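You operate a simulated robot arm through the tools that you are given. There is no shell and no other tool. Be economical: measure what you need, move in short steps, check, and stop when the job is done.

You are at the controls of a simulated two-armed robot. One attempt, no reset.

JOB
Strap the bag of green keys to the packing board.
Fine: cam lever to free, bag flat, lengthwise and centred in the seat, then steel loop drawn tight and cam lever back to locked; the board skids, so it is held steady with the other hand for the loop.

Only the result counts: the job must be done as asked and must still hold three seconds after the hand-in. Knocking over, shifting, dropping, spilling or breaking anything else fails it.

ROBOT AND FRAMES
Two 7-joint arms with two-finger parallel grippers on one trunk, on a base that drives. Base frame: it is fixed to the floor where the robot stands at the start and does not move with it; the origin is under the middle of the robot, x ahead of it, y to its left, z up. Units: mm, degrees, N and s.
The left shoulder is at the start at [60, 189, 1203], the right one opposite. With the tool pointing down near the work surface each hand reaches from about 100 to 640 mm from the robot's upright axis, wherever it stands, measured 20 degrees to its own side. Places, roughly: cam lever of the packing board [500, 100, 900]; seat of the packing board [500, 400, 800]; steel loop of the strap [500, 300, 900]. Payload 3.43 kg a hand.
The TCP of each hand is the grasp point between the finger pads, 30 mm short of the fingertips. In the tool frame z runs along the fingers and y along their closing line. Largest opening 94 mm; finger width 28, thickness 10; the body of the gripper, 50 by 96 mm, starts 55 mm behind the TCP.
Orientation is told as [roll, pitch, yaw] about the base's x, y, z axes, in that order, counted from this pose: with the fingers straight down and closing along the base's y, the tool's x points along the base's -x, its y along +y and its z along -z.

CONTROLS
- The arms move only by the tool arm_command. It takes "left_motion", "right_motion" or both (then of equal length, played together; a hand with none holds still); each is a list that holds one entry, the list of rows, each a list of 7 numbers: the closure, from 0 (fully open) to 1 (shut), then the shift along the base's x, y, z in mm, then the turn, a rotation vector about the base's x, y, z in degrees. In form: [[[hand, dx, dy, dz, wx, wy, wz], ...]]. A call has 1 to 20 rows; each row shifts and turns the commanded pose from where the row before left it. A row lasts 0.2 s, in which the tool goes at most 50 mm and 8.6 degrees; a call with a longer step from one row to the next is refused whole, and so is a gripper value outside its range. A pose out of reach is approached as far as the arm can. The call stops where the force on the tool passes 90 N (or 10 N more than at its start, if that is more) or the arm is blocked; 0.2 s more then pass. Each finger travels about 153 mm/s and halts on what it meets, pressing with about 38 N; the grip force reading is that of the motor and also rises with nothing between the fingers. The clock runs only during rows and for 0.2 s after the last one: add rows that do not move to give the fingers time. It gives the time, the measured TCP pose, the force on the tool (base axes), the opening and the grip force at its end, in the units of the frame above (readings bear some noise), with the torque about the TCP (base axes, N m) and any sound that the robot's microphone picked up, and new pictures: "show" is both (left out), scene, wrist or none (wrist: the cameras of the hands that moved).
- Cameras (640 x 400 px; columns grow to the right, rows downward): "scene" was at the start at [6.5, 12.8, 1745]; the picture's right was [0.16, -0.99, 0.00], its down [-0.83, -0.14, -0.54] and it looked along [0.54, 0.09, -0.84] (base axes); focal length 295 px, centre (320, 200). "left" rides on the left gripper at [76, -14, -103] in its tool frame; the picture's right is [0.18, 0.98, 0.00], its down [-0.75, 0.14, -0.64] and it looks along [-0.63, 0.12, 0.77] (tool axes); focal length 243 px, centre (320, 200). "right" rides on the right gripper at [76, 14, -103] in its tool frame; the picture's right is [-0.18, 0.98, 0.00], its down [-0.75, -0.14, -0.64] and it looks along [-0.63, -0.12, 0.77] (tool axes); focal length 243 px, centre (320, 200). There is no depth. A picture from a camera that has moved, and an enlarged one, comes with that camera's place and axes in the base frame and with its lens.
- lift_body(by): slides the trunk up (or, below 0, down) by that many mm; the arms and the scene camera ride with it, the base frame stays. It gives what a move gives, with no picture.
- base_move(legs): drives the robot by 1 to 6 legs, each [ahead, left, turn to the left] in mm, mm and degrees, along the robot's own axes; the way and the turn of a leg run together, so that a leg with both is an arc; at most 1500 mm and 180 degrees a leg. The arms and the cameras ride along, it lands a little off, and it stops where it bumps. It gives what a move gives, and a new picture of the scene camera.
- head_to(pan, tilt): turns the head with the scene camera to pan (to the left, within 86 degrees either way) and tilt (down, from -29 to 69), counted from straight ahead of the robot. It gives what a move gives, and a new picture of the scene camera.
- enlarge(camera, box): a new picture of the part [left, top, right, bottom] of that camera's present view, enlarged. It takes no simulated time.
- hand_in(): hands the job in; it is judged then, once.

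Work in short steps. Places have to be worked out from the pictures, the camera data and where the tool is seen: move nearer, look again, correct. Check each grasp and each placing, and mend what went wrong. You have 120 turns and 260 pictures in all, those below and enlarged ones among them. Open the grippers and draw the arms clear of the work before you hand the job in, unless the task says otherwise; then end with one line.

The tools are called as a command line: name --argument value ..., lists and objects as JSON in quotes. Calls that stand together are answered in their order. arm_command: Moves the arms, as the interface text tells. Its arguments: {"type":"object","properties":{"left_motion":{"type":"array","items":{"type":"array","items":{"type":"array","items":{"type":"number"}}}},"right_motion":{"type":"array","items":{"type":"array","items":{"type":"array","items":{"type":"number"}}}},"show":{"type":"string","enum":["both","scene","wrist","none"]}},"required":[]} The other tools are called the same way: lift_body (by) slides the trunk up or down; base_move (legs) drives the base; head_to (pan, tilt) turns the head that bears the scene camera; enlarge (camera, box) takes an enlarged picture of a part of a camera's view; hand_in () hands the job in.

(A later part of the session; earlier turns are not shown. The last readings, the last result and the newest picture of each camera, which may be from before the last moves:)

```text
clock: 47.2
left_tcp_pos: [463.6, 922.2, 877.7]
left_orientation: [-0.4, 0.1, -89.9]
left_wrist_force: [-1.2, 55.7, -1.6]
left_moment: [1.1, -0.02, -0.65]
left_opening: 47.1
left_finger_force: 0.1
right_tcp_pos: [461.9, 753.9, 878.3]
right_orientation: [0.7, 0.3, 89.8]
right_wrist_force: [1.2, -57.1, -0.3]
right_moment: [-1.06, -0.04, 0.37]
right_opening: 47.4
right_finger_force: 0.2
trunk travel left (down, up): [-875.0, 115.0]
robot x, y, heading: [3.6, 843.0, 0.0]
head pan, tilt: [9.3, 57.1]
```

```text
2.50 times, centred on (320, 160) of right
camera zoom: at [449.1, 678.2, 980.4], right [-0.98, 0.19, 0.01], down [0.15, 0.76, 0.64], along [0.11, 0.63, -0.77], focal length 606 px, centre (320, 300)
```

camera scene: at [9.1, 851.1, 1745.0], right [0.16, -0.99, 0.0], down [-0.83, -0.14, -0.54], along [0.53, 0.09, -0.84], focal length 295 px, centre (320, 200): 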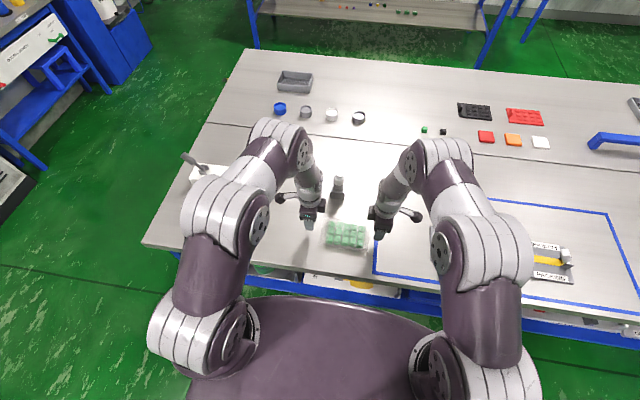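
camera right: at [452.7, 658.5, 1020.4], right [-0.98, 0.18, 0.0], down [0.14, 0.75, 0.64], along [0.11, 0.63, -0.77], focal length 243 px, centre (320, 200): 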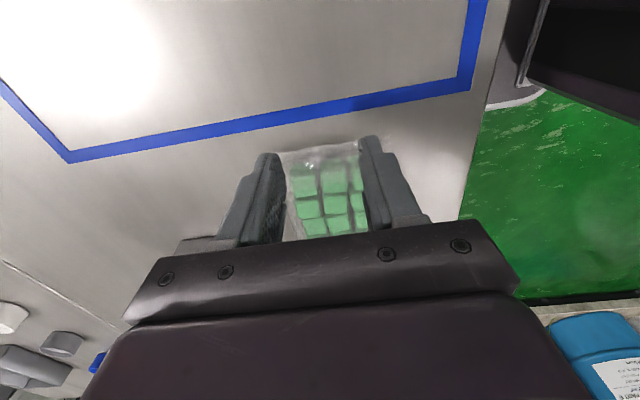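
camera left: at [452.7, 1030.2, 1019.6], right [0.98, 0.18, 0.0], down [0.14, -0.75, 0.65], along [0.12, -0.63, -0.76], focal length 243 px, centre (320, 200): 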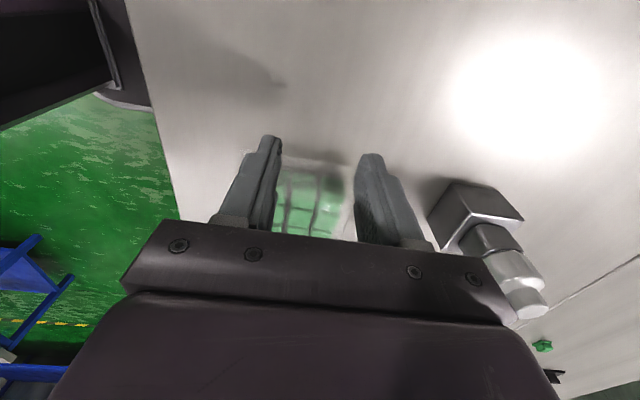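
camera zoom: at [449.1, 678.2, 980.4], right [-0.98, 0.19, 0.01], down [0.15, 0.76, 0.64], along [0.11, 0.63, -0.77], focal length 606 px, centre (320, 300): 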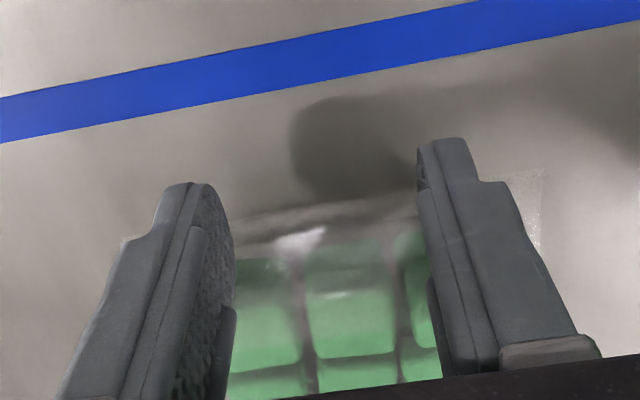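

The bag rides up with both hands (56 N squeeze, light bag). I raise the whole trunk by 100 mm to keep the hands' spacing fixed, then check.

lift_body --by 100

enlarge --camera "scene" --box '[290, 190, 400, 260]'

```text
clock: 48.5
left_tcp_pos: [466.0, 922.5, 977.1]
left_orientation: [-0.3, 0.1, -89.9]
left_wrist_force: [-1.6, 57.9, -2.1]
left_moment: [1.16, 0.16, -0.73]
left_opening: 47.0
left_finger_force: 0.2
right_tcp_pos: [463.9, 754.5, 977.6]
right_orientation: [0.6, 0.2, 89.7]
right_wrist_force: [2.1, -58.7, 0.4]
right_moment: [-1.06, -0.1, 0.41]
right_opening: 47.4
right_finger_force: 0.4
trunk travel left (down, up): [-975.0, 15.0]
robot x, y, heading: [4.3, 836.5, 0.0]
head pan, tilt: [9.3, 57.1]
```

```text
5.71 times, centred on (345, 225) of scene
camera zoom: at [8.0, 851.7, 1844.9], right [0.16, -0.99, 0.0], down [-0.83, -0.14, -0.54], along [0.54, 0.09, -0.84], focal length 1686 px, centre (177, 57)
```

zoom: 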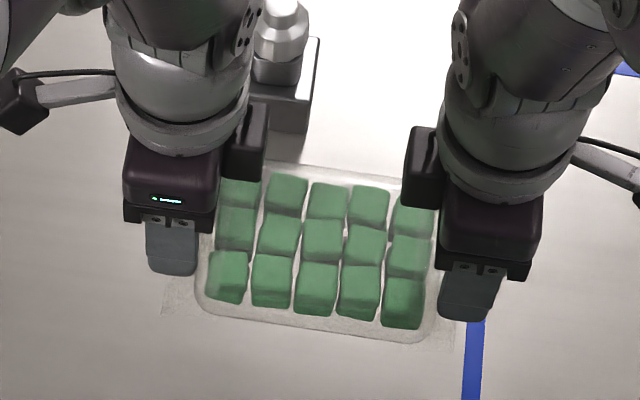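

The bag is securely held. I drive 435 mm right toward the board.

base_move --legs '[[0, -435, 0]]'

enlarge --camera "scene" --box '[250, 170, 450, 270]'

```text
clock: 51.2
left_tcp_pos: [464.5, 484.4, 977.9]
left_orientation: [-0.4, 0.0, -90.3]
left_wrist_force: [-1.4, 58.1, -2.6]
left_moment: [1.14, -0.08, -0.77]
left_opening: 47.3
left_finger_force: 0.3
right_tcp_pos: [460.2, 317.9, 977.9]
right_orientation: [0.6, 0.3, 89.4]
right_wrist_force: [1.9, -57.7, -0.3]
right_moment: [-1.05, 0.06, 0.38]
right_opening: 47.4
right_finger_force: 0.7
trunk travel left (down, up): [-975.0, 15.0]
robot x, y, heading: [2.4, 404.2, -0.5]
head pan, tilt: [9.3, 57.1]
camera scene: at [6.5, 417.7, 1845.0], right [0.16, -0.99, 0.0], down [-0.83, -0.13, -0.54], along [0.54, 0.08, -0.84], focal length 295 px, centre (320, 200)
```

scene: 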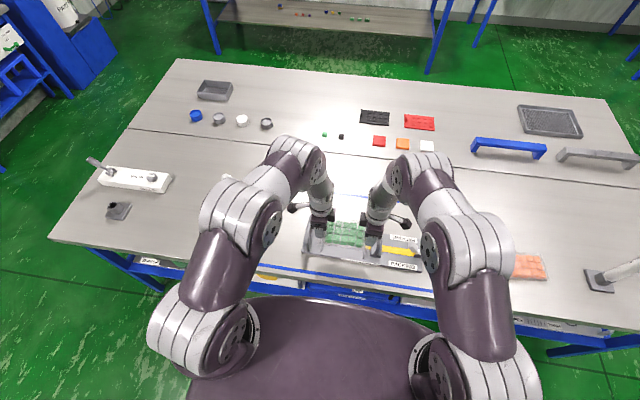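

```text
3.20 times, centred on (350, 220) of scene
camera zoom: at [6.5, 417.7, 1845.0], right [0.16, -0.99, 0.0], down [-0.83, -0.13, -0.54], along [0.54, 0.08, -0.84], focal length 944 px, centre (224, 136)
```

zoom: 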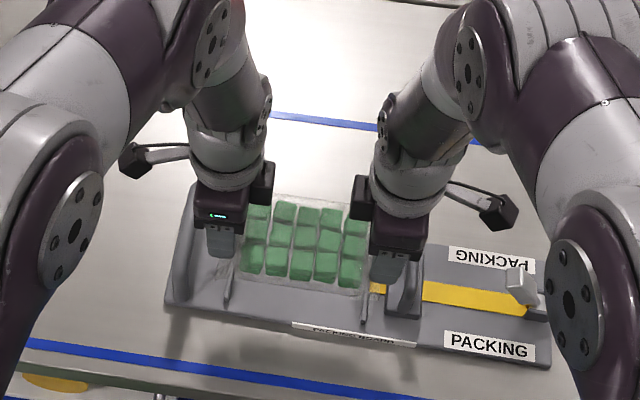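

I'm over the board. Wrist views to see ribs relative to the bag.

enlarge --camera "right" --box '[120, 0, 520, 250]'

enlarge --camera "left" --box '[120, 0, 520, 250]'

enlarge --camera "scene" --box '[295, 215, 385, 275]'

```text
1.60 times, centred on (320, 125) of right
camera zoom: at [447.0, 241.1, 1080.6], right [-0.98, 0.19, 0.01], down [0.16, 0.76, 0.64], along [0.12, 0.63, -0.77], focal length 388 px, centre (320, 320)
```

zoom: 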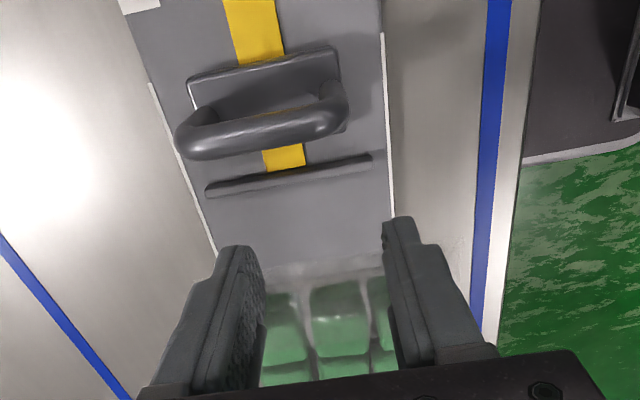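

```text
1.60 times, centred on (320, 125) of left
camera zoom: at [449.3, 561.1, 1078.9], right [0.98, 0.18, -0.01], down [0.14, -0.75, 0.64], along [0.11, -0.63, -0.77], focal length 388 px, centre (320, 320)
```

zoom: 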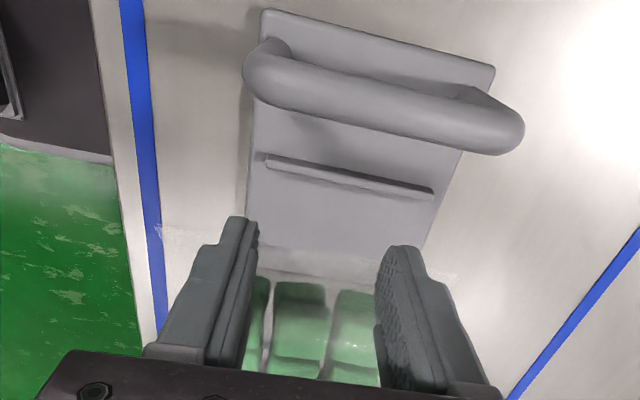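

```text
6.67 times, centred on (340, 245) of scene
camera zoom: at [6.5, 417.7, 1845.0], right [0.16, -0.99, 0.0], down [-0.83, -0.13, -0.54], along [0.54, 0.08, -0.84], focal length 1967 px, centre (187, -100)
```

zoom: 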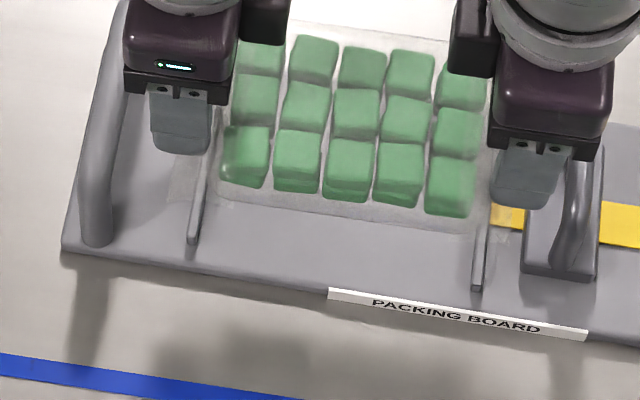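

Ribs at y≈319 and 482, seat centre [481, 400.5]; the bag is at about [463.5, 401]. I shift both hands together +17.5 mm in x, then lower the trunk 85 mm.

arm_command --left_motion '[[[0.5, 4, 0, 0, 0, 0, 0], [0.5, 4, 0, 0, 0, 0, 0], [0.5, 4, 0, 0, 0, 0, 0], [0.5, 4.5, -0.3, 0, 0, 0, 0], [0.5, 0, 0, 0, 0, 0, 0]]]' --right_motion '[[[0.5, 4.5, 0, 0, 0, 0, 0], [0.5, 4.5, 0, 0, 0, 0, 0], [0.5, 4.5, 0, 0, 0, 0, 0], [0.5, 5, -0.3, 0, 0, 0, 0], [0.5, 0, 0, 0, 0, 0, 0]]]' --show "none"

lift_body --by -85

enlarge --camera "scene" --box '[295, 195, 385, 255]'

enlarge --camera "right" --box '[120, 0, 520, 250]'

enlarge --camera "left" --box '[120, 0, 520, 250]'

```text
clock: 52.4
left_tcp_pos: [480.4, 483.9, 976.7]
left_orientation: [-0.5, 0.1, -90.2]
left_wrist_force: [2.6, 11.3, -0.1]
left_moment: [0.16, -0.11, 0.03]
left_opening: 47.1
left_finger_force: 0.1
right_tcp_pos: [478.7, 315.2, 978.4]
right_orientation: [0.7, 0.3, 89.5]
right_wrist_force: [-2.0, -12.0, -1.3]
right_moment: [-0.28, 0.07, 0.32]
right_opening: 48.1
right_finger_force: 1.1
trunk travel left (down, up): [-975.0, 15.0]
robot x, y, heading: [-1.4, 404.7, -0.2]
head pan, tilt: [9.3, 57.1]
```

```text
clock: 53.6
left_tcp_pos: [480.2, 484.5, 891.6]
left_orientation: [-0.5, 0.2, -90.3]
left_wrist_force: [3.7, 18.4, -0.6]
left_moment: [0.3, -0.15, -0.03]
left_opening: 46.7
left_finger_force: 0.2
right_tcp_pos: [479.3, 316.3, 893.1]
right_orientation: [0.6, 0.3, 89.6]
right_wrist_force: [-2.9, -18.7, -0.7]
right_moment: [-0.37, 0.12, 0.58]
right_opening: 48.5
right_finger_force: 1.8
trunk travel left (down, up): [-890.0, 100.0]
robot x, y, heading: [-1.4, 404.9, -0.3]
head pan, tilt: [9.3, 57.1]
```

```text
6.67 times, centred on (340, 225) of scene
camera zoom: at [6.3, 415.9, 1760.0], right [0.16, -0.99, 0.0], down [-0.83, -0.13, -0.54], along [0.54, 0.08, -0.84], focal length 1967 px, centre (187, 33)
```

zoom: 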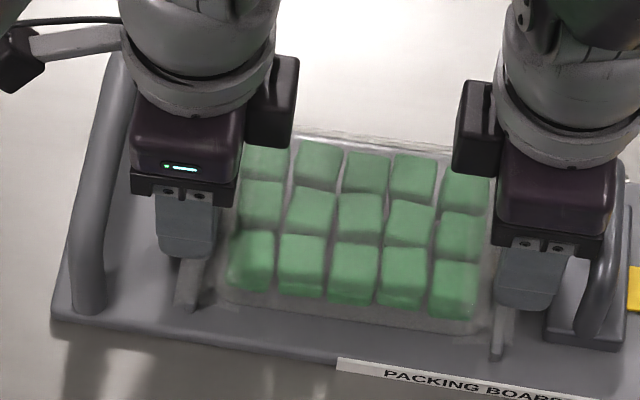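

```text
1.60 times, centred on (320, 125) of right
camera zoom: at [465.1, 239.7, 995.5], right [-0.98, 0.19, 0.01], down [0.16, 0.76, 0.64], along [0.11, 0.63, -0.77], focal length 388 px, centre (320, 320)
```

zoom: 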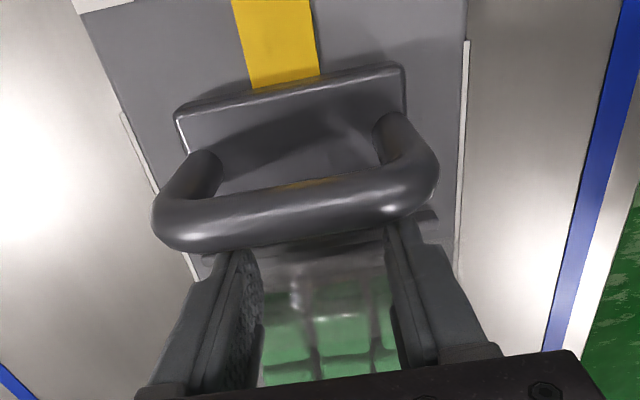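

```text
1.60 times, centred on (320, 125) of left
camera zoom: at [465.9, 560.0, 993.7], right [0.98, 0.18, -0.01], down [0.14, -0.75, 0.64], along [0.11, -0.63, -0.77], focal length 388 px, centre (320, 320)
```

zoom: 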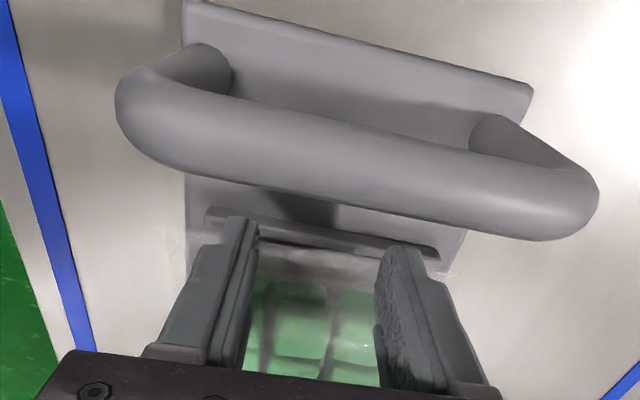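

The squeeze fell to 18 N; I boost it slightly and lower another 10 mm in small steps.

arm_command --left_motion '[[[0.5, 0, -0.4, 0, 0, 0, 0], [0.5, 0, 0, -3, 0, 0, 0], [0.5, 0, 0, -4, 0, 0, 0], [0.5, 0, 0, -3, 0, 0, 0], [0.5, 0, 0, 0, 0, 0, 0]]]' --right_motion '[[[0.5, 0, 0.2, 0, 0, 0, 0], [0.5, 0, 0, -3, 0, 0, 0], [0.5, 0, 0, -4, 0, 0, 0], [0.5, 0, 0, -3, 0, 0, 0], [0.5, 0, 0, 0, 0, 0, 0]]]' --show "none"

enlarge --camera "scene" --box '[295, 195, 385, 255]'

```text
clock: 54.8
left_tcp_pos: [479.2, 484.8, 881.7]
left_orientation: [-0.4, 0.0, -90.2]
left_wrist_force: [5.9, 37.6, -1.3]
left_moment: [0.75, 0.05, -0.08]
left_opening: 47.1
left_finger_force: 0.1
right_tcp_pos: [478.7, 318.0, 882.6]
right_orientation: [0.7, 0.3, 89.5]
right_wrist_force: [-5.4, -38.5, -0.8]
right_moment: [-0.69, 0.01, 0.92]
right_opening: 49.3
right_finger_force: 1.8
trunk travel left (down, up): [-890.0, 100.0]
robot x, y, heading: [0.2, 403.2, -0.3]
head pan, tilt: [9.3, 57.1]
```

```text
6.67 times, centred on (340, 225) of scene
camera zoom: at [6.4, 415.9, 1760.0], right [0.16, -0.99, 0.0], down [-0.83, -0.13, -0.54], along [0.54, 0.08, -0.84], focal length 1967 px, centre (187, 33)
```

zoom: 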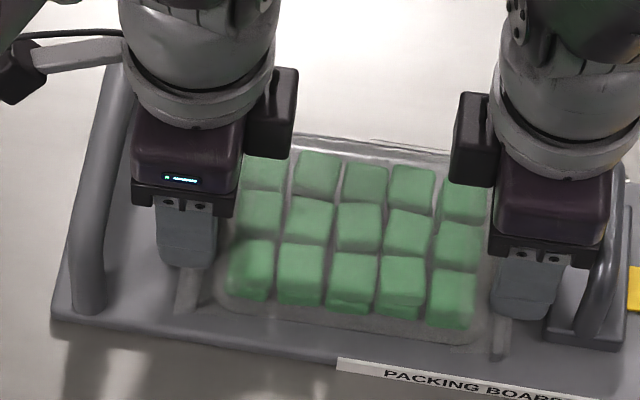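

Bag looks well centred. I lower in 1.5 mm steps until it rests on the board.

arm_command --left_motion '[[[0.5, 0, 0, -1.5, 0, 0, 0], [0.5, 0, 0, -1.5, 0, 0, 0], [0.5, 0, 0, -1, 0, 0, 0], [0.5, 0, 0, 0, 0, 0, 0]]]' --right_motion '[[[0.5, 0, 0, -1.5, 0, 0, 0], [0.5, 0, 0, -1.5, 0, 0, 0], [0.5, 0, 0, -1, 0, 0, 0], [0.5, 0, 0, 0, 0, 0, 0]]]' --show "none"

```text
clock: 55.8
left_tcp_pos: [480.5, 483.3, 879.0]
left_orientation: [-0.4, 0.1, -90.1]
left_wrist_force: [4.2, 44.5, -1.5]
left_moment: [0.84, -0.36, -0.17]
left_opening: 47.1
left_finger_force: 0.0
right_tcp_pos: [479.4, 315.3, 879.7]
right_orientation: [0.7, 0.4, 89.5]
right_wrist_force: [-3.8, -43.7, -0.7]
right_moment: [-0.8, 0.38, 0.89]
right_opening: 49.1
right_finger_force: 1.4
trunk travel left (down, up): [-890.0, 100.0]
robot x, y, heading: [-1.8, 406.0, -0.5]
head pan, tilt: [9.3, 57.1]
```

arm_command --left_motion '[[[0.5, 0, 0, -1, 0, 0, 0], [0.5, 0, 0, -1, 0, 0, 0], [0.5, 0, 0, 0, 0, 0, 0]]]' --right_motion '[[[0.5, 0, 0, -1, 0, 0, 0], [0.5, 0, 0, -1, 0, 0, 0], [0.5, 0, 0, 0, 0, 0, 0]]]' --show "none"

enlarge --camera "scene" --box '[310, 215, 380, 255]'

```text
clock: 56.6
left_tcp_pos: [479.6, 484.0, 876.8]
left_orientation: [-0.2, 0.2, -90.0]
left_wrist_force: [4.5, 46.5, 12.0]
left_moment: [0.74, 0.1, -0.37]
left_opening: 46.9
left_finger_force: 0.0
right_tcp_pos: [478.9, 317.0, 879.4]
right_orientation: [0.5, 0.2, 89.4]
right_wrist_force: [-2.1, -45.8, 5.6]
right_moment: [-0.76, 0.03, 0.8]
right_opening: 49.2
right_finger_force: 1.7
trunk travel left (down, up): [-890.0, 100.0]
robot x, y, heading: [-0.1, 402.8, -0.4]
head pan, tilt: [9.3, 57.1]
```

```text
9.14 times, centred on (345, 235) of scene
camera zoom: at [4.2, 416.0, 1760.3], right [0.16, -0.99, 0.0], down [-0.83, -0.13, -0.54], along [0.54, 0.08, -0.84], focal length 2697 px, centre (91, -120)
```

zoom: 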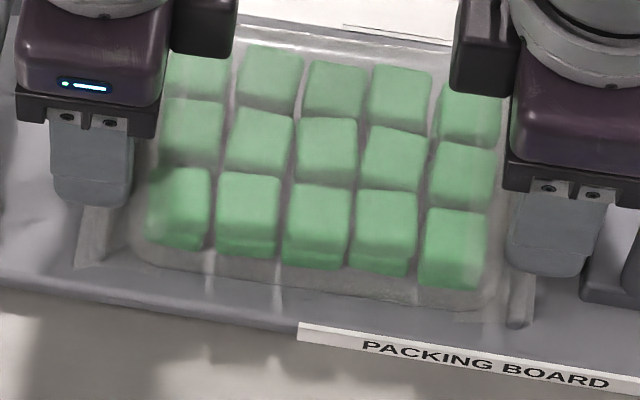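

Contact with the board (upward force on both). I release by parting the hands slowly 4 mm each, then rising.

arm_command --left_motion '[[[0.5, 0, 0.6, 0, 0, 0, 0], [0.5, 0, 0.8, 0, 0, 0, 0], [0.5, 0, 1.2, 0, 0, 0, 0], [0.5, 0, 2, 0, 0, 0, 0], [0.5, 0, 0, 6, 0, 0, 0], [0.5, 0, 0, 15, 0, 0, 0], [0.5, 0, 0, 25, 0, 0, 0], [0.5, 0, 0, 40, 0, 0, 0], [0.5, 0, 0, 40, 0, 0, 0]]]' --right_motion '[[[0.5, 0, -0.6, 0, 0, 0, 0], [0.5, 0, -0.8, 0, 0, 0, 0], [0.5, 0, -1.2, 0, 0, 0, 0], [0.5, 0, -2, 0, 0, 0, 0], [0.5, 0, 0, 6, 0, 0, 0], [0.5, 0, 0, 15, 0, 0, 0], [0.5, 0, 0, 25, 0, 0, 0], [0.5, 0, 0, 40, 0, 0, 0], [0.5, 0, 0, 40, 0, 0, 0]]]' --show "scene"

enlarge --camera "scene" --box '[295, 205, 385, 265]'

enlarge --camera "right" --box '[120, 0, 520, 250]'

enlarge --camera "left" --box '[120, 0, 520, 250]'

```text
clock: 58.6
left_tcp_pos: [477.3, 487.4, 1004.4]
left_orientation: [-0.3, 0.1, -90.2]
left_wrist_force: [0.0, 0.0, 0.8]
left_moment: [0.01, -0.01, 0.05]
left_opening: 47.0
left_finger_force: 0.1
right_tcp_pos: [477.1, 310.5, 1003.0]
right_orientation: [0.6, 0.3, 89.6]
right_wrist_force: [-0.1, 1.1, -0.1]
right_moment: [-0.03, 0.04, -0.01]
right_opening: 47.0
right_finger_force: 0.0
trunk travel left (down, up): [-890.0, 100.0]
robot x, y, heading: [0.7, 399.7, 0.0]
head pan, tilt: [9.3, 57.1]
camera scene: at [3.8, 416.0, 1759.9], right [0.16, -0.99, 0.0], down [-0.83, -0.13, -0.54], along [0.54, 0.08, -0.84], focal length 295 px, centre (320, 200)
```

scene: 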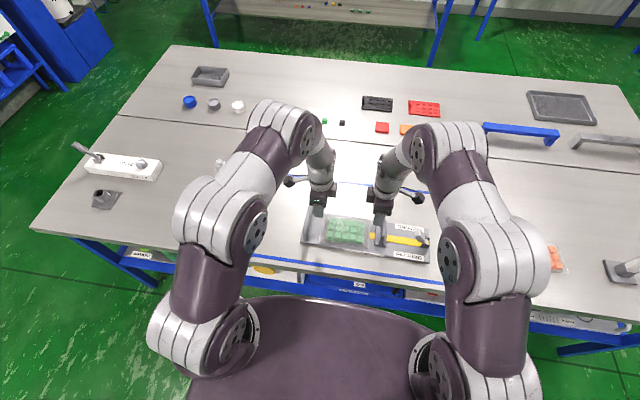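

```text
6.67 times, centred on (340, 235) of scene
camera zoom: at [3.8, 416.0, 1759.9], right [0.16, -0.99, 0.0], down [-0.83, -0.13, -0.54], along [0.54, 0.08, -0.84], focal length 1967 px, centre (187, -33)
```

zoom: 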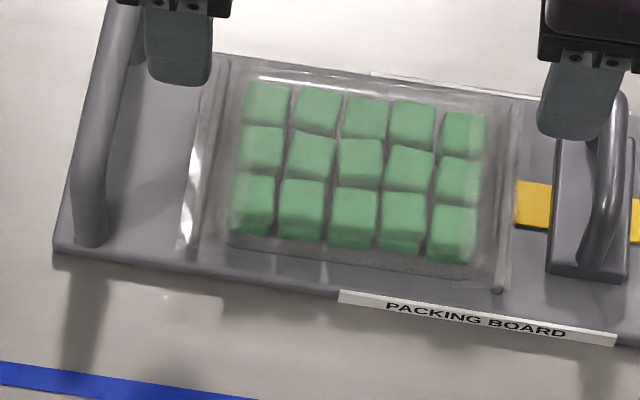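

```text
1.60 times, centred on (320, 125) of right
camera zoom: at [463.0, 234.7, 1106.0], right [-0.98, 0.19, 0.01], down [0.15, 0.76, 0.64], along [0.12, 0.63, -0.77], focal length 388 px, centre (320, 320)
```

zoom: 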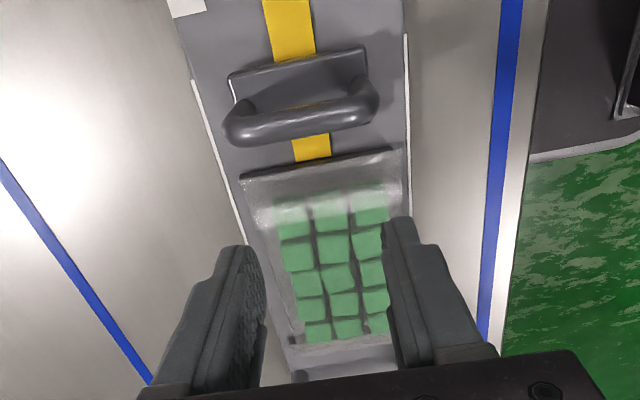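

```text
1.60 times, centred on (320, 125) of left
camera zoom: at [463.2, 563.3, 1104.7], right [0.98, 0.18, -0.01], down [0.14, -0.75, 0.64], along [0.11, -0.63, -0.77], focal length 388 px, centre (320, 320)
```

zoom: 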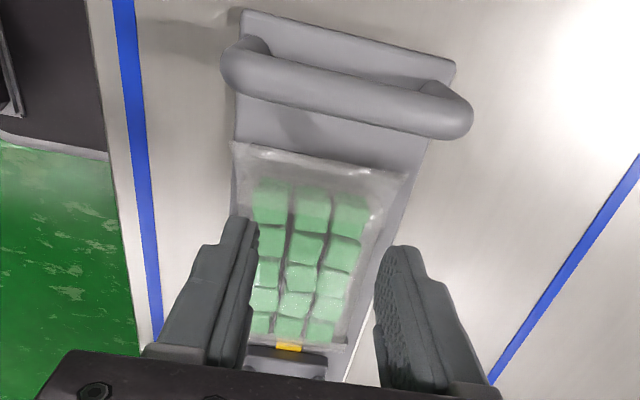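

The bag sits flat, tab edges symmetric over both ribs (y 318.6–483, x ≈ 480). Now I turn both hands back to yaw 0, left over the handle and right over the loop bar (≈[481, 278, 903]).

arm_command --left_motion '[[[0.3, -1, 4, 0, 0, 0, 8.2], [0.3, -1, 4, 0, 0, 0, 8.2], [0.3, -1, 4, 0, 0, 0, 8.2], [0.3, -1, 4, 0, 0, 0, 8.2], [0.3, 0, 4, 0, 0, 0, 8.2], [0.3, 0, 4, 0, 0, 0, 8.2], [0.3, 0, 4, 0, 0, 0, 8.2], [0.3, 0, 4, 0, 0, 0, 8.2], [0.3, 0, 4, 0, 0, 0, 8.2], [0.3, 0, 4, 0, 0, 0, 8.2], [0.3, 0, 2, 0, 0, 0, 8.2]]]' --right_motion '[[[0.45, 0, -3, 0, 0, 0, -8.2], [0.45, 0, -3, 0, 0, 0, -8.2], [0.45, 0, -3, 0, 0, 0, -8.2], [0.45, 0, -3, 0, 0, 0, -8.2], [0.45, 0, -3, 0, 0, 0, -8.2], [0.45, 0, -3, 0, 0, 0, -8.2], [0.45, 0, -3, 0, 0, 0, -8.2], [0.45, 0, -3, 0, 0, 0, -8.2], [0.45, 0, -3, 0, 0, 0, -8.2], [0.45, 0, -3, 0, 0, 0, -8.2], [0.45, 0, -2, 0, 0, 0, -7.8]]]' --show "wrist"

enlarge --camera "right" --box '[120, 0, 520, 250]'

```text
clock: 61.0
left_tcp_pos: [476.2, 529.7, 1002.4]
left_orientation: [-0.4, 0.1, 0.2]
left_wrist_force: [0.6, 0.3, 0.6]
left_moment: [0.0, 0.01, 0.03]
left_opening: 65.9
left_finger_force: 0.2
right_tcp_pos: [479.3, 279.9, 1004.8]
right_orientation: [0.6, 0.2, -0.5]
right_wrist_force: [-0.1, -0.5, -0.8]
right_moment: [-0.01, -0.01, -0.03]
right_opening: 51.7
right_finger_force: 0.1
trunk travel left (down, up): [-890.0, 100.0]
robot x, y, heading: [-1.6, 403.0, -0.6]
head pan, tilt: [9.3, 57.1]
camera right: at [403.4, 292.6, 1105.7], right [0.19, 0.98, 0.01], down [0.76, -0.15, 0.64], along [0.63, -0.12, -0.77], focal length 243 px, centre (320, 200)
camera left: at [399.0, 516.2, 1103.8], right [-0.19, 0.98, -0.01], down [0.75, 0.15, 0.64], along [0.63, 0.12, -0.77], focal length 243 px, centre (320, 200)
```

right: 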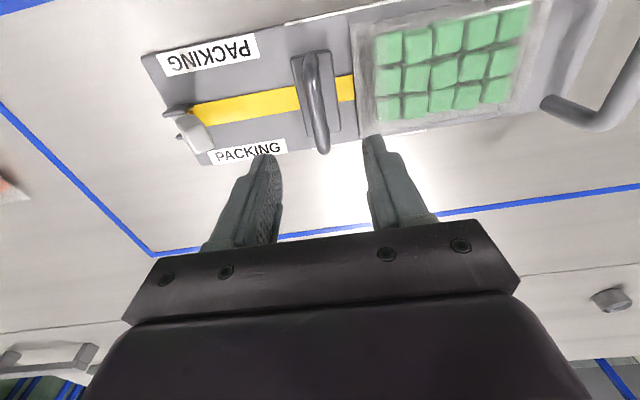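
left: 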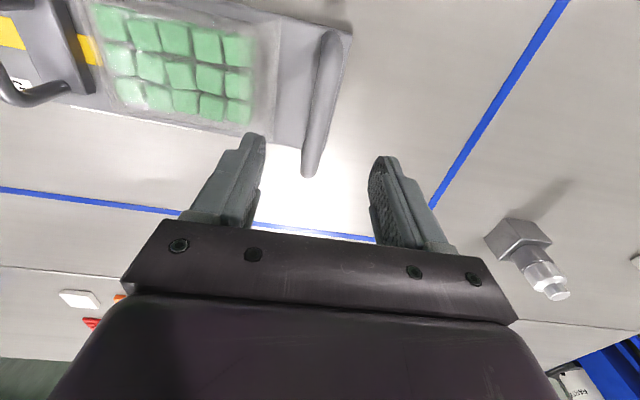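

```text
1.60 times, centred on (320, 125) of right
camera zoom: at [403.4, 292.6, 1105.7], right [0.19, 0.98, 0.01], down [0.76, -0.15, 0.64], along [0.63, -0.12, -0.77], focal length 388 px, centre (320, 320)
```

zoom: 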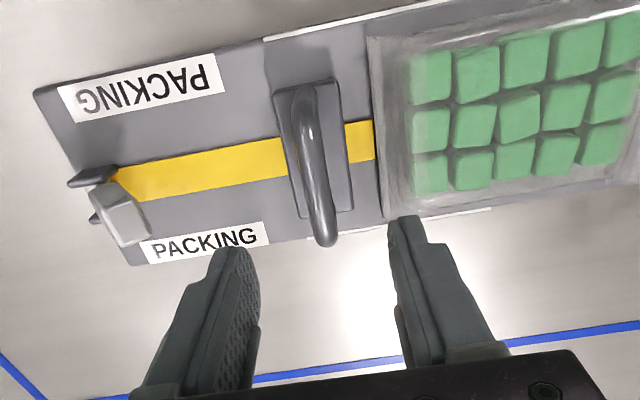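

Both line up. I lower both hands onto the handle and the loop bar, then grip.

arm_command --left_motion '[[[0.3, -2, 2, -35, 0, 0, 0], [0.3, -2, 0, -35, 0, 0, 0], [0.3, 0, 0, -25, 0, 0, 0], [0.3, 0, 0, -17, 0, 0, 0], [0.3, 0, 0, 0, 0, 0, 0], [0.6, 0, 0, 0, 0, 0, 0], [0.8, 0, 0, 0, 0, 0, 0], [1, 0, 0, 0, 0, 0, 0], [1, 0, 0, 0, 0, 0, 0]]]' --right_motion '[[[0.45, 2, -2, -35, 0, 0, 0], [0.45, 0, 0, -35, 0, 0, 0], [0.45, 0, 0, -20, 0, 0, 0], [0.45, 0, 0, -17, 0, 0, 0], [0.45, 0, 0, 0, 0, 0, 0], [0.7, 0, 0, 0, 0, 0, 0], [0.85, 0, 0, 0, 0, 0, 0], [1, 0, 0, 0, 0, 0, 0], [1, 0, 0, 0, 0, 0, 0]]]' --show "none"

enlarge --camera "scene" --box '[280, 195, 440, 285]'

enlarge --camera "right" --box '[120, 0, 520, 250]'

```text
clock: 63.0
left_tcp_pos: [471.0, 531.9, 891.0]
left_orientation: [-0.3, 0.1, 0.0]
left_wrist_force: [-4.0, -2.1, 1.8]
left_moment: [-0.01, -0.41, -0.76]
left_opening: 22.2
left_finger_force: 37.9
right_tcp_pos: [481.1, 277.2, 896.6]
right_orientation: [0.7, 0.3, -0.3]
right_wrist_force: [2.3, -1.4, 0.4]
right_moment: [-0.03, 0.0, -0.42]
right_opening: 17.6
right_finger_force: 38.5
trunk travel left (down, up): [-890.0, 100.0]
robot x, y, heading: [-0.4, 403.0, -0.1]
head pan, tilt: [9.3, 57.1]
```

```text
4.00 times, centred on (360, 240) of scene
camera zoom: at [6.1, 415.1, 1760.0], right [0.16, -0.99, 0.0], down [-0.83, -0.13, -0.54], along [0.54, 0.09, -0.84], focal length 1180 px, centre (160, 40)
```

zoom: 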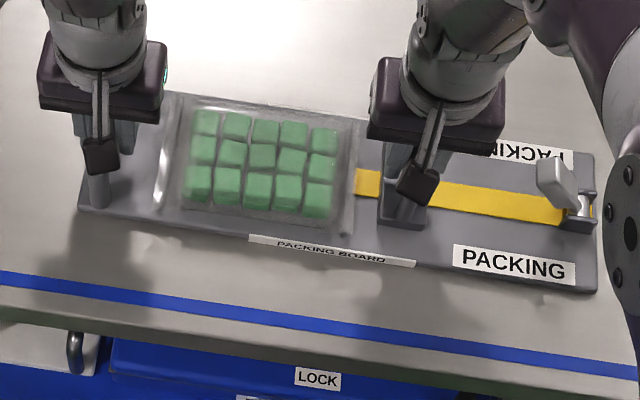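

```text
1.60 times, centred on (320, 125) of right
camera zoom: at [405.3, 290.0, 998.5], right [0.19, 0.98, 0.01], down [0.76, -0.15, 0.64], along [0.63, -0.11, -0.77], focal length 388 px, centre (320, 320)
```

zoom: 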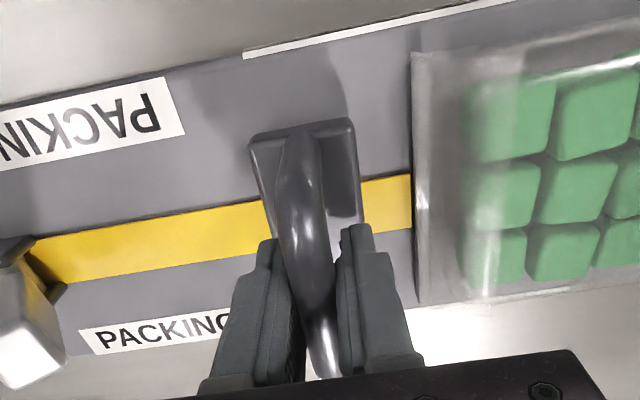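

Loop (17.6 mm) and handle (22.2 mm) are both gripped. I pull the loop 12 mm toward the lever and read the forces.

arm_command --right_motion '[[[1, 0, -4, 0, 0, 0, 0], [1, 0, -4, 0, 0, 0, 0], [1, 0, -4, 0, 0, 0, 0], [1, 0, 0, 0, 0, 0, 0]]]' --show "none"

enlarge --camera "scene" --box '[280, 195, 440, 285]'

```text
clock: 64.0
left_tcp_pos: [472.2, 532.7, 890.5]
left_orientation: [-0.3, 0.1, -0.1]
left_wrist_force: [-5.6, -2.2, 4.9]
left_moment: [0.08, 0.03, -0.81]
left_opening: 22.3
left_finger_force: 38.1
right_tcp_pos: [481.2, 265.2, 896.5]
right_orientation: [0.7, 0.2, -0.4]
right_wrist_force: [5.2, -0.2, -0.1]
right_moment: [-0.02, -0.3, -0.38]
right_opening: 18.1
right_finger_force: 38.1
trunk travel left (down, up): [-890.0, 100.0]
robot x, y, heading: [-0.0, 403.6, -0.3]
head pan, tilt: [9.3, 57.1]
```

```text
4.00 times, centred on (360, 240) of scene
camera zoom: at [6.1, 414.9, 1760.0], right [0.16, -0.99, 0.0], down [-0.83, -0.13, -0.54], along [0.54, 0.09, -0.84], focal length 1180 px, centre (160, 40)
```

zoom: 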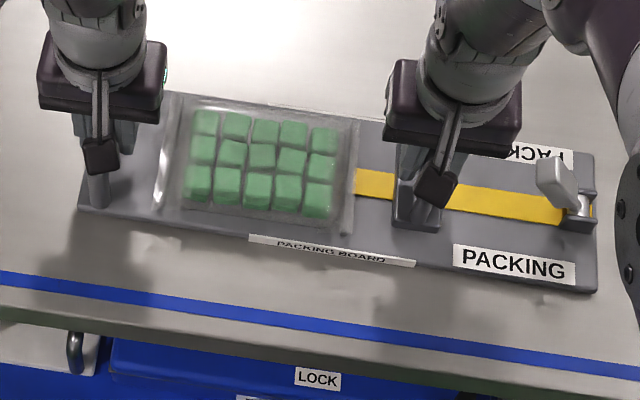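

It slides freely. I keep pulling in 4 mm steps.

arm_command --right_motion '[[[1, 0, -4, 0, 0, 0, 0], [1, 0, -4, 0, 0, 0, 0], [1, 0, -4, 0, 0, 0, 0], [1, 0, -4, 0, 0, 0, 0], [1, 0, -4, 0, 0, 0, 0], [1, 0, 0, 0, 0, 0, 0]]]' --show "none"

enlarge --camera "scene" --box '[280, 195, 440, 285]'

```text
clock: 65.4
left_tcp_pos: [471.9, 532.2, 890.3]
left_orientation: [-0.3, 0.1, 0.0]
left_wrist_force: [-6.5, -1.9, 3.6]
left_moment: [0.01, -0.17, -0.7]
left_opening: 22.0
left_finger_force: 38.5
right_tcp_pos: [481.1, 244.6, 895.6]
right_orientation: [0.5, 0.3, -0.3]
right_wrist_force: [2.5, -0.1, -1.1]
right_moment: [-0.01, 0.03, -0.36]
right_opening: 18.0
right_finger_force: 38.2
trunk travel left (down, up): [-890.0, 100.0]
robot x, y, heading: [-0.8, 406.4, 0.1]
head pan, tilt: [9.3, 57.1]
```

```text
4.00 times, centred on (360, 240) of scene
camera zoom: at [6.1, 415.0, 1760.0], right [0.16, -0.99, 0.0], down [-0.83, -0.13, -0.54], along [0.54, 0.09, -0.84], focal length 1180 px, centre (160, 40)
```

zoom: 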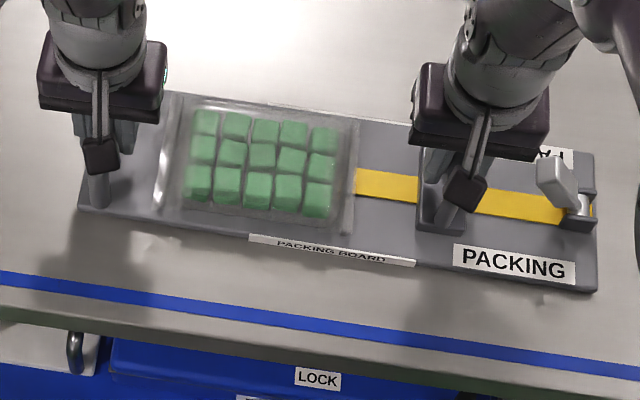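

arm_command --right_motion '[[[1, 0, -4, 0, 0, 0, 0], [1, 0, -4, 0, 0, 0, 0], [1, 0, -4, 0, 0, 0, 0], [1, 0, -4, 0, 0, 0, 0], [1, 0, 0, 0, 0, 0, 0]]]' --show "none"

enlarge --camera "right" --box '[40, 0, 440, 250]'

```text
clock: 66.6
left_tcp_pos: [472.3, 532.3, 890.5]
left_orientation: [-0.3, 0.1, 0.0]
left_wrist_force: [-4.5, -2.3, 2.7]
left_moment: [-0.02, -0.2, -0.69]
left_opening: 22.1
left_finger_force: 37.9
right_tcp_pos: [480.7, 230.2, 895.8]
right_orientation: [0.6, 0.3, -0.4]
right_wrist_force: [2.4, -1.4, 0.1]
right_moment: [0.02, 0.08, -0.34]
right_opening: 17.7
right_finger_force: 37.6
trunk travel left (down, up): [-890.0, 100.0]
robot x, y, heading: [-2.5, 403.4, -0.2]
head pan, tilt: [9.3, 57.1]
```

```text
1.60 times, centred on (240, 125) of right
camera zoom: at [405.4, 241.8, 998.7], right [0.19, 0.98, 0.01], down [0.76, -0.15, 0.64], along [0.63, -0.11, -0.77], focal length 388 px, centre (448, 320)
```

zoom: 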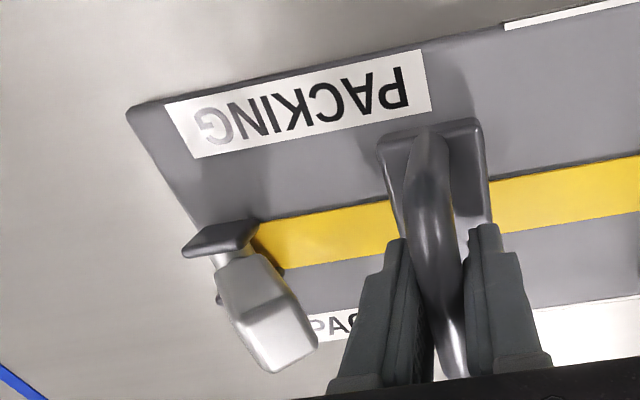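

Still free. Continue, watching for resistance and the knob clearance.

arm_command --right_motion '[[[1, 0, -3, 0, 0, 0, 0], [1, 0, -3, 0, 0, 0, 0], [1, 0, -3, 0, 0, 0, 0], [1, 0, -3, 0, 0, 0, 0], [1, 0, 0, 0, 0, 0, 0]]]' --show "none"

enlarge --camera "right" --box '[40, 0, 440, 250]'

```text
clock: 67.8
left_tcp_pos: [472.7, 531.6, 890.5]
left_orientation: [-0.3, 0.1, 0.0]
left_wrist_force: [-2.9, -2.0, -0.6]
left_moment: [0.02, -0.16, -0.68]
left_opening: 22.3
left_finger_force: 38.5
right_tcp_pos: [482.0, 216.4, 895.8]
right_orientation: [0.6, 0.3, -0.4]
right_wrist_force: [2.3, -0.9, 0.9]
right_moment: [0.02, 0.27, -0.27]
right_opening: 17.5
right_finger_force: 38.4
trunk travel left (down, up): [-890.0, 100.0]
robot x, y, heading: [-3.1, 401.2, -0.1]
head pan, tilt: [9.3, 57.1]
```

```text
1.60 times, centred on (240, 125) of right
camera zoom: at [405.4, 230.1, 998.7], right [0.19, 0.98, 0.01], down [0.76, -0.15, 0.64], along [0.63, -0.11, -0.77], focal length 388 px, centre (448, 320)
```

zoom: 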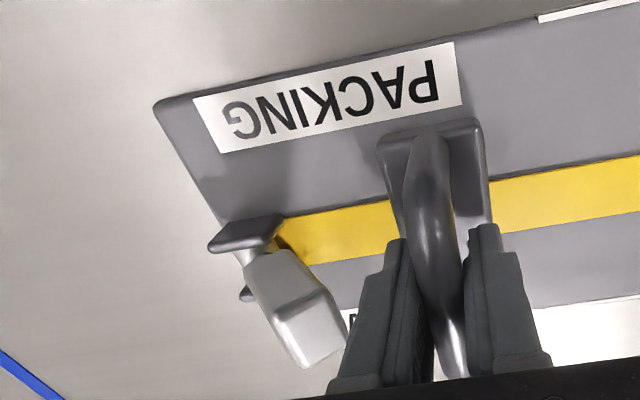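

arm_command --right_motion '[[[1, 0, -2, 0, 0, 0, 0], [1, 0, -2, 0, 0, 0, 0], [1, 0, -2, 0, 0, 0, 0], [1, 0, -2, 0, 0, 0, 0], [1, 0, 0, 0, 0, 0, 0]]]' --show "none"

enlarge --camera "right" --box '[40, 0, 440, 250]'

enlarge --camera "scene" --box '[280, 195, 440, 285]'

```text
clock: 69.0
left_tcp_pos: [471.7, 531.1, 889.0]
left_orientation: [-0.4, 0.1, 0.1]
left_wrist_force: [-2.2, -22.8, -0.5]
left_moment: [0.23, 0.09, -0.61]
left_opening: 22.5
left_finger_force: 37.9
right_tcp_pos: [480.4, 210.8, 896.3]
right_orientation: [0.5, 0.3, -0.3]
right_wrist_force: [0.8, 23.6, 2.3]
right_moment: [-0.18, 0.06, -0.33]
right_opening: 18.0
right_finger_force: 38.0
trunk travel left (down, up): [-890.0, 100.0]
robot x, y, heading: [1.2, 401.3, -0.3]
head pan, tilt: [9.3, 57.1]
```

```text
1.60 times, centred on (240, 125) of right
camera zoom: at [405.3, 223.4, 998.7], right [0.19, 0.98, 0.01], down [0.76, -0.15, 0.64], along [0.63, -0.11, -0.77], focal length 388 px, centre (448, 320)
```

zoom: 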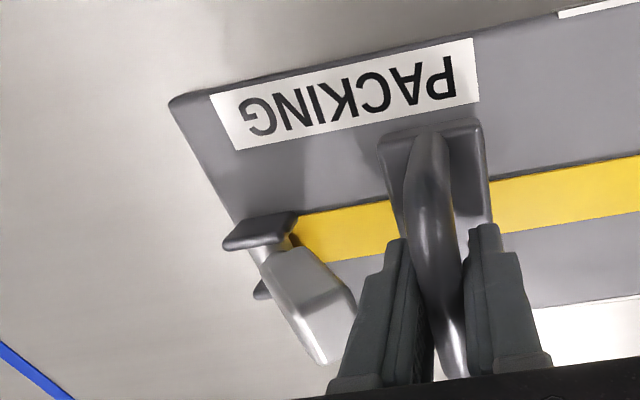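

```text
4.00 times, centred on (360, 240) of scene
camera zoom: at [6.1, 416.5, 1760.0], right [0.16, -0.99, 0.0], down [-0.83, -0.13, -0.54], along [0.54, 0.08, -0.84], focal length 1180 px, centre (160, 40)
```

zoom: 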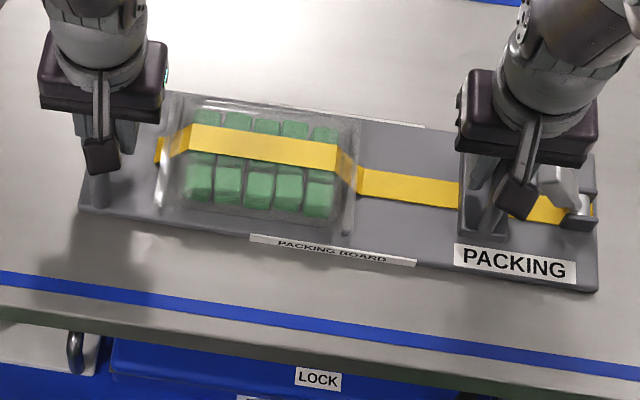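

The strap now lies across the bag and resistance has started (24 N). I pull a little further to tension it.

arm_command --right_motion '[[[1, 0, -1, 0, 0, 0, 0], [1, 0, -1, 0, 0, 0, 0], [1, 0, 0, 0, 0, 0, 0]]]' --show "none"

```text
clock: 69.8
left_tcp_pos: [472.1, 532.3, 891.2]
left_orientation: [-0.3, 0.0, 0.0]
left_wrist_force: [-1.1, -52.9, 0.0]
left_moment: [0.54, 0.37, -0.49]
left_opening: 22.1
left_finger_force: 38.0
right_tcp_pos: [482.0, 209.5, 897.1]
right_orientation: [0.6, 0.4, -0.2]
right_wrist_force: [1.6, 55.8, 4.8]
right_moment: [-0.3, 0.01, -0.44]
right_opening: 18.1
right_finger_force: 37.6
trunk travel left (down, up): [-890.0, 100.0]
robot x, y, heading: [0.0, 400.7, -0.4]
head pan, tilt: [9.3, 57.1]
```

It is hard tight (55 N). I ease the load, open the right fingers only slightly and lift off, watching whether the loop stays.

arm_command --right_motion '[[[1, 0, 1.2, 0, 0, 0, 0], [0.7, 0, 0, 0, 0, 0, 0], [0.68, 0, 0, 0, 0, 0, 0], [0.68, 0, 0, 25, 0, 0, 0], [0.68, 0, 0, 40, 0, 0, 0], [0.68, 0, 0, 40, 0, 0, 0]]]' --show "none"

enlarge --camera "scene" --box '[280, 195, 440, 285]'

enlarge --camera "right" --box '[120, 0, 520, 250]'

```text
clock: 71.2
left_tcp_pos: [471.7, 532.4, 889.9]
left_orientation: [-0.2, 0.1, 0.1]
left_wrist_force: [-1.9, 3.8, 2.7]
left_moment: [-0.13, -0.29, -0.33]
left_opening: 22.2
left_finger_force: 37.6
right_tcp_pos: [480.8, 210.7, 1002.5]
right_orientation: [0.6, 0.3, -0.3]
right_wrist_force: [-1.0, 0.0, -0.6]
right_moment: [0.0, 0.0, 0.0]
right_opening: 30.2
right_finger_force: 0.1
trunk travel left (down, up): [-890.0, 100.0]
robot x, y, heading: [-0.4, 401.3, -0.4]
head pan, tilt: [9.3, 57.1]
```

```text
4.00 times, centred on (360, 240) of scene
camera zoom: at [5.3, 416.7, 1759.9], right [0.16, -0.99, 0.0], down [-0.83, -0.13, -0.54], along [0.54, 0.08, -0.84], focal length 1180 px, centre (160, 40)
```

zoom: 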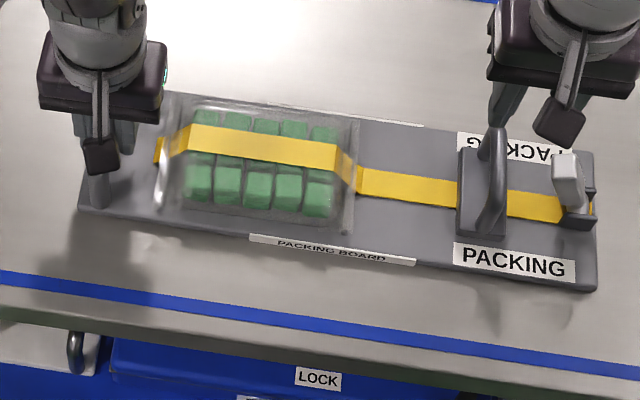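

```text
1.60 times, centred on (320, 125) of right
camera zoom: at [404.7, 223.6, 1104.4], right [0.19, 0.98, 0.01], down [0.76, -0.15, 0.64], along [0.63, -0.11, -0.77], focal length 388 px, centre (320, 320)
```

zoom: 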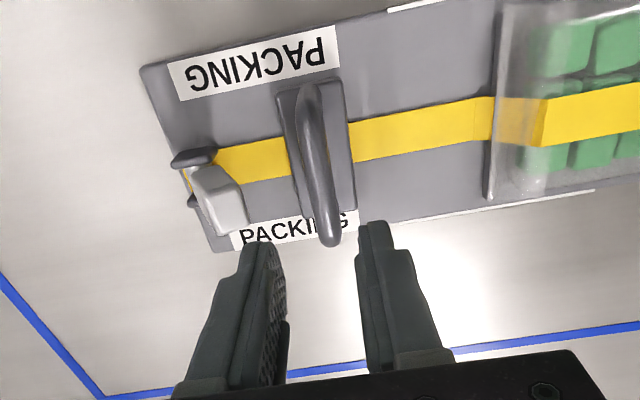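

The loop and strap stay tight. Now the closed right fingers go down between loop and knob (y≈188) to push the lever back to -y.

arm_command --right_motion '[[[1, 3, -11, 0, 0, 0, 0], [1, 0, -11, -20, 0, 0, 0], [1, 0, 0, -30, 0, 0, 0], [1, 0, 0, -30, 0, 0, 0], [1, 0, 0, -22, 0, 0, 0], [1, 0, 0, 0, 0, 0, 0]]]' --show "none"

enlarge --camera "right" --box '[120, 0, 520, 250]'

enlarge --camera "scene" --box '[360, 195, 460, 285]'

```text
clock: 72.6
left_tcp_pos: [470.0, 531.1, 892.4]
left_orientation: [-0.5, -0.1, 0.0]
left_wrist_force: [0.3, -40.9, -5.2]
left_moment: [0.31, -0.01, -0.07]
left_opening: 22.5
left_finger_force: 38.0
right_tcp_pos: [484.1, 189.0, 903.4]
right_orientation: [0.7, -0.3, -0.3]
right_wrist_force: [-0.7, 32.8, 44.8]
right_moment: [-0.56, 0.36, -0.31]
right_opening: 0.0
right_finger_force: 33.1
trunk travel left (down, up): [-890.0, 100.0]
robot x, y, heading: [-1.0, 405.9, -0.4]
head pan, tilt: [9.3, 57.1]
```

```text
1.60 times, centred on (320, 125) of right
camera zoom: at [408.1, 201.3, 1005.0], right [0.19, 0.98, 0.01], down [0.75, -0.15, 0.64], along [0.63, -0.11, -0.76], focal length 388 px, centre (320, 320)
```

zoom: 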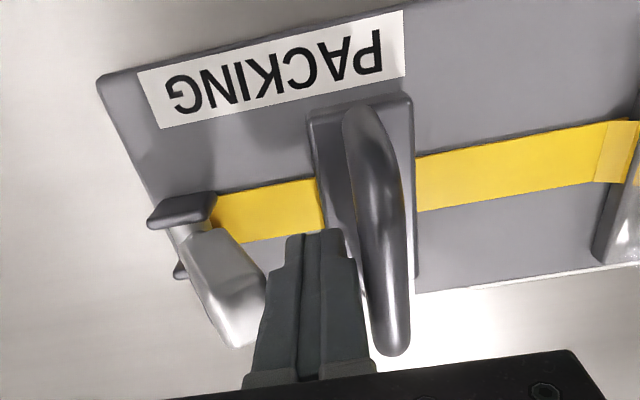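

```text
4.44 times, centred on (410, 240) of scene
camera zoom: at [1.7, 417.5, 1760.5], right [0.16, -0.99, 0.0], down [-0.83, -0.13, -0.54], along [0.54, 0.08, -0.84], focal length 1311 px, centre (-80, 22)
```

zoom: 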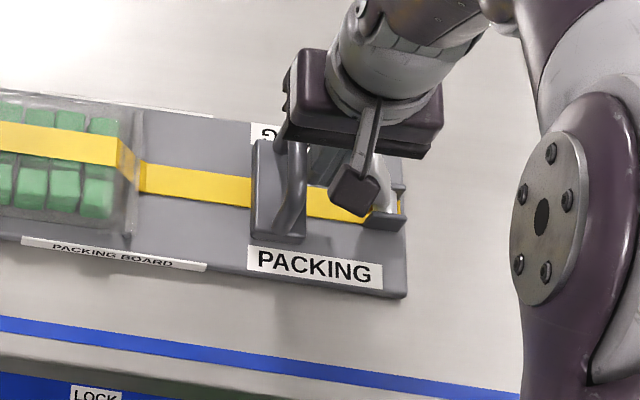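

The gap between knob and loop is too narrow for both fingers. I'll go up, straddle the loop with slightly open fingers, and push the knob back by opening.

arm_command --right_motion '[[[1, 0, 0, 20, 0, 0, 0], [0.8, 0, 5, 40, 0, 0, 0], [0.68, -1, 17, 35, 0, 0, 0], [0.68, 0, 0, 0, 0, 0, 0], [0.68, 0, 0, -40, 0, 0, 0], [0.68, 0, 0, -35, 0, 0, 0], [0.68, 0, 0, -25, 0, 0, 0]]]' --show "none"

enlarge --camera "right" --box '[120, 0, 520, 250]'

```text
clock: 74.2
left_tcp_pos: [472.0, 532.0, 890.4]
left_orientation: [-0.4, 0.1, 0.0]
left_wrist_force: [-1.3, 4.8, 3.4]
left_moment: [-0.02, -0.49, -0.13]
left_opening: 22.3
left_finger_force: 38.3
right_tcp_pos: [483.0, 207.6, 895.3]
right_orientation: [0.6, 0.2, -0.3]
right_wrist_force: [0.6, -0.4, -0.3]
right_moment: [-0.01, 0.03, -0.02]
right_opening: 30.0
right_finger_force: 0.2
trunk travel left (down, up): [-890.0, 100.0]
robot x, y, heading: [0.7, 404.6, -0.4]
head pan, tilt: [9.3, 57.1]
```

```text
1.60 times, centred on (320, 125) of right
camera zoom: at [407.2, 220.9, 997.1], right [0.19, 0.98, 0.01], down [0.75, -0.15, 0.64], along [0.63, -0.11, -0.77], focal length 388 px, centre (320, 320)
```

zoom: 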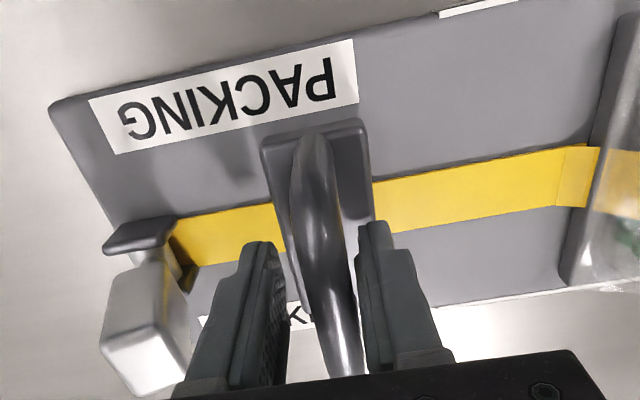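

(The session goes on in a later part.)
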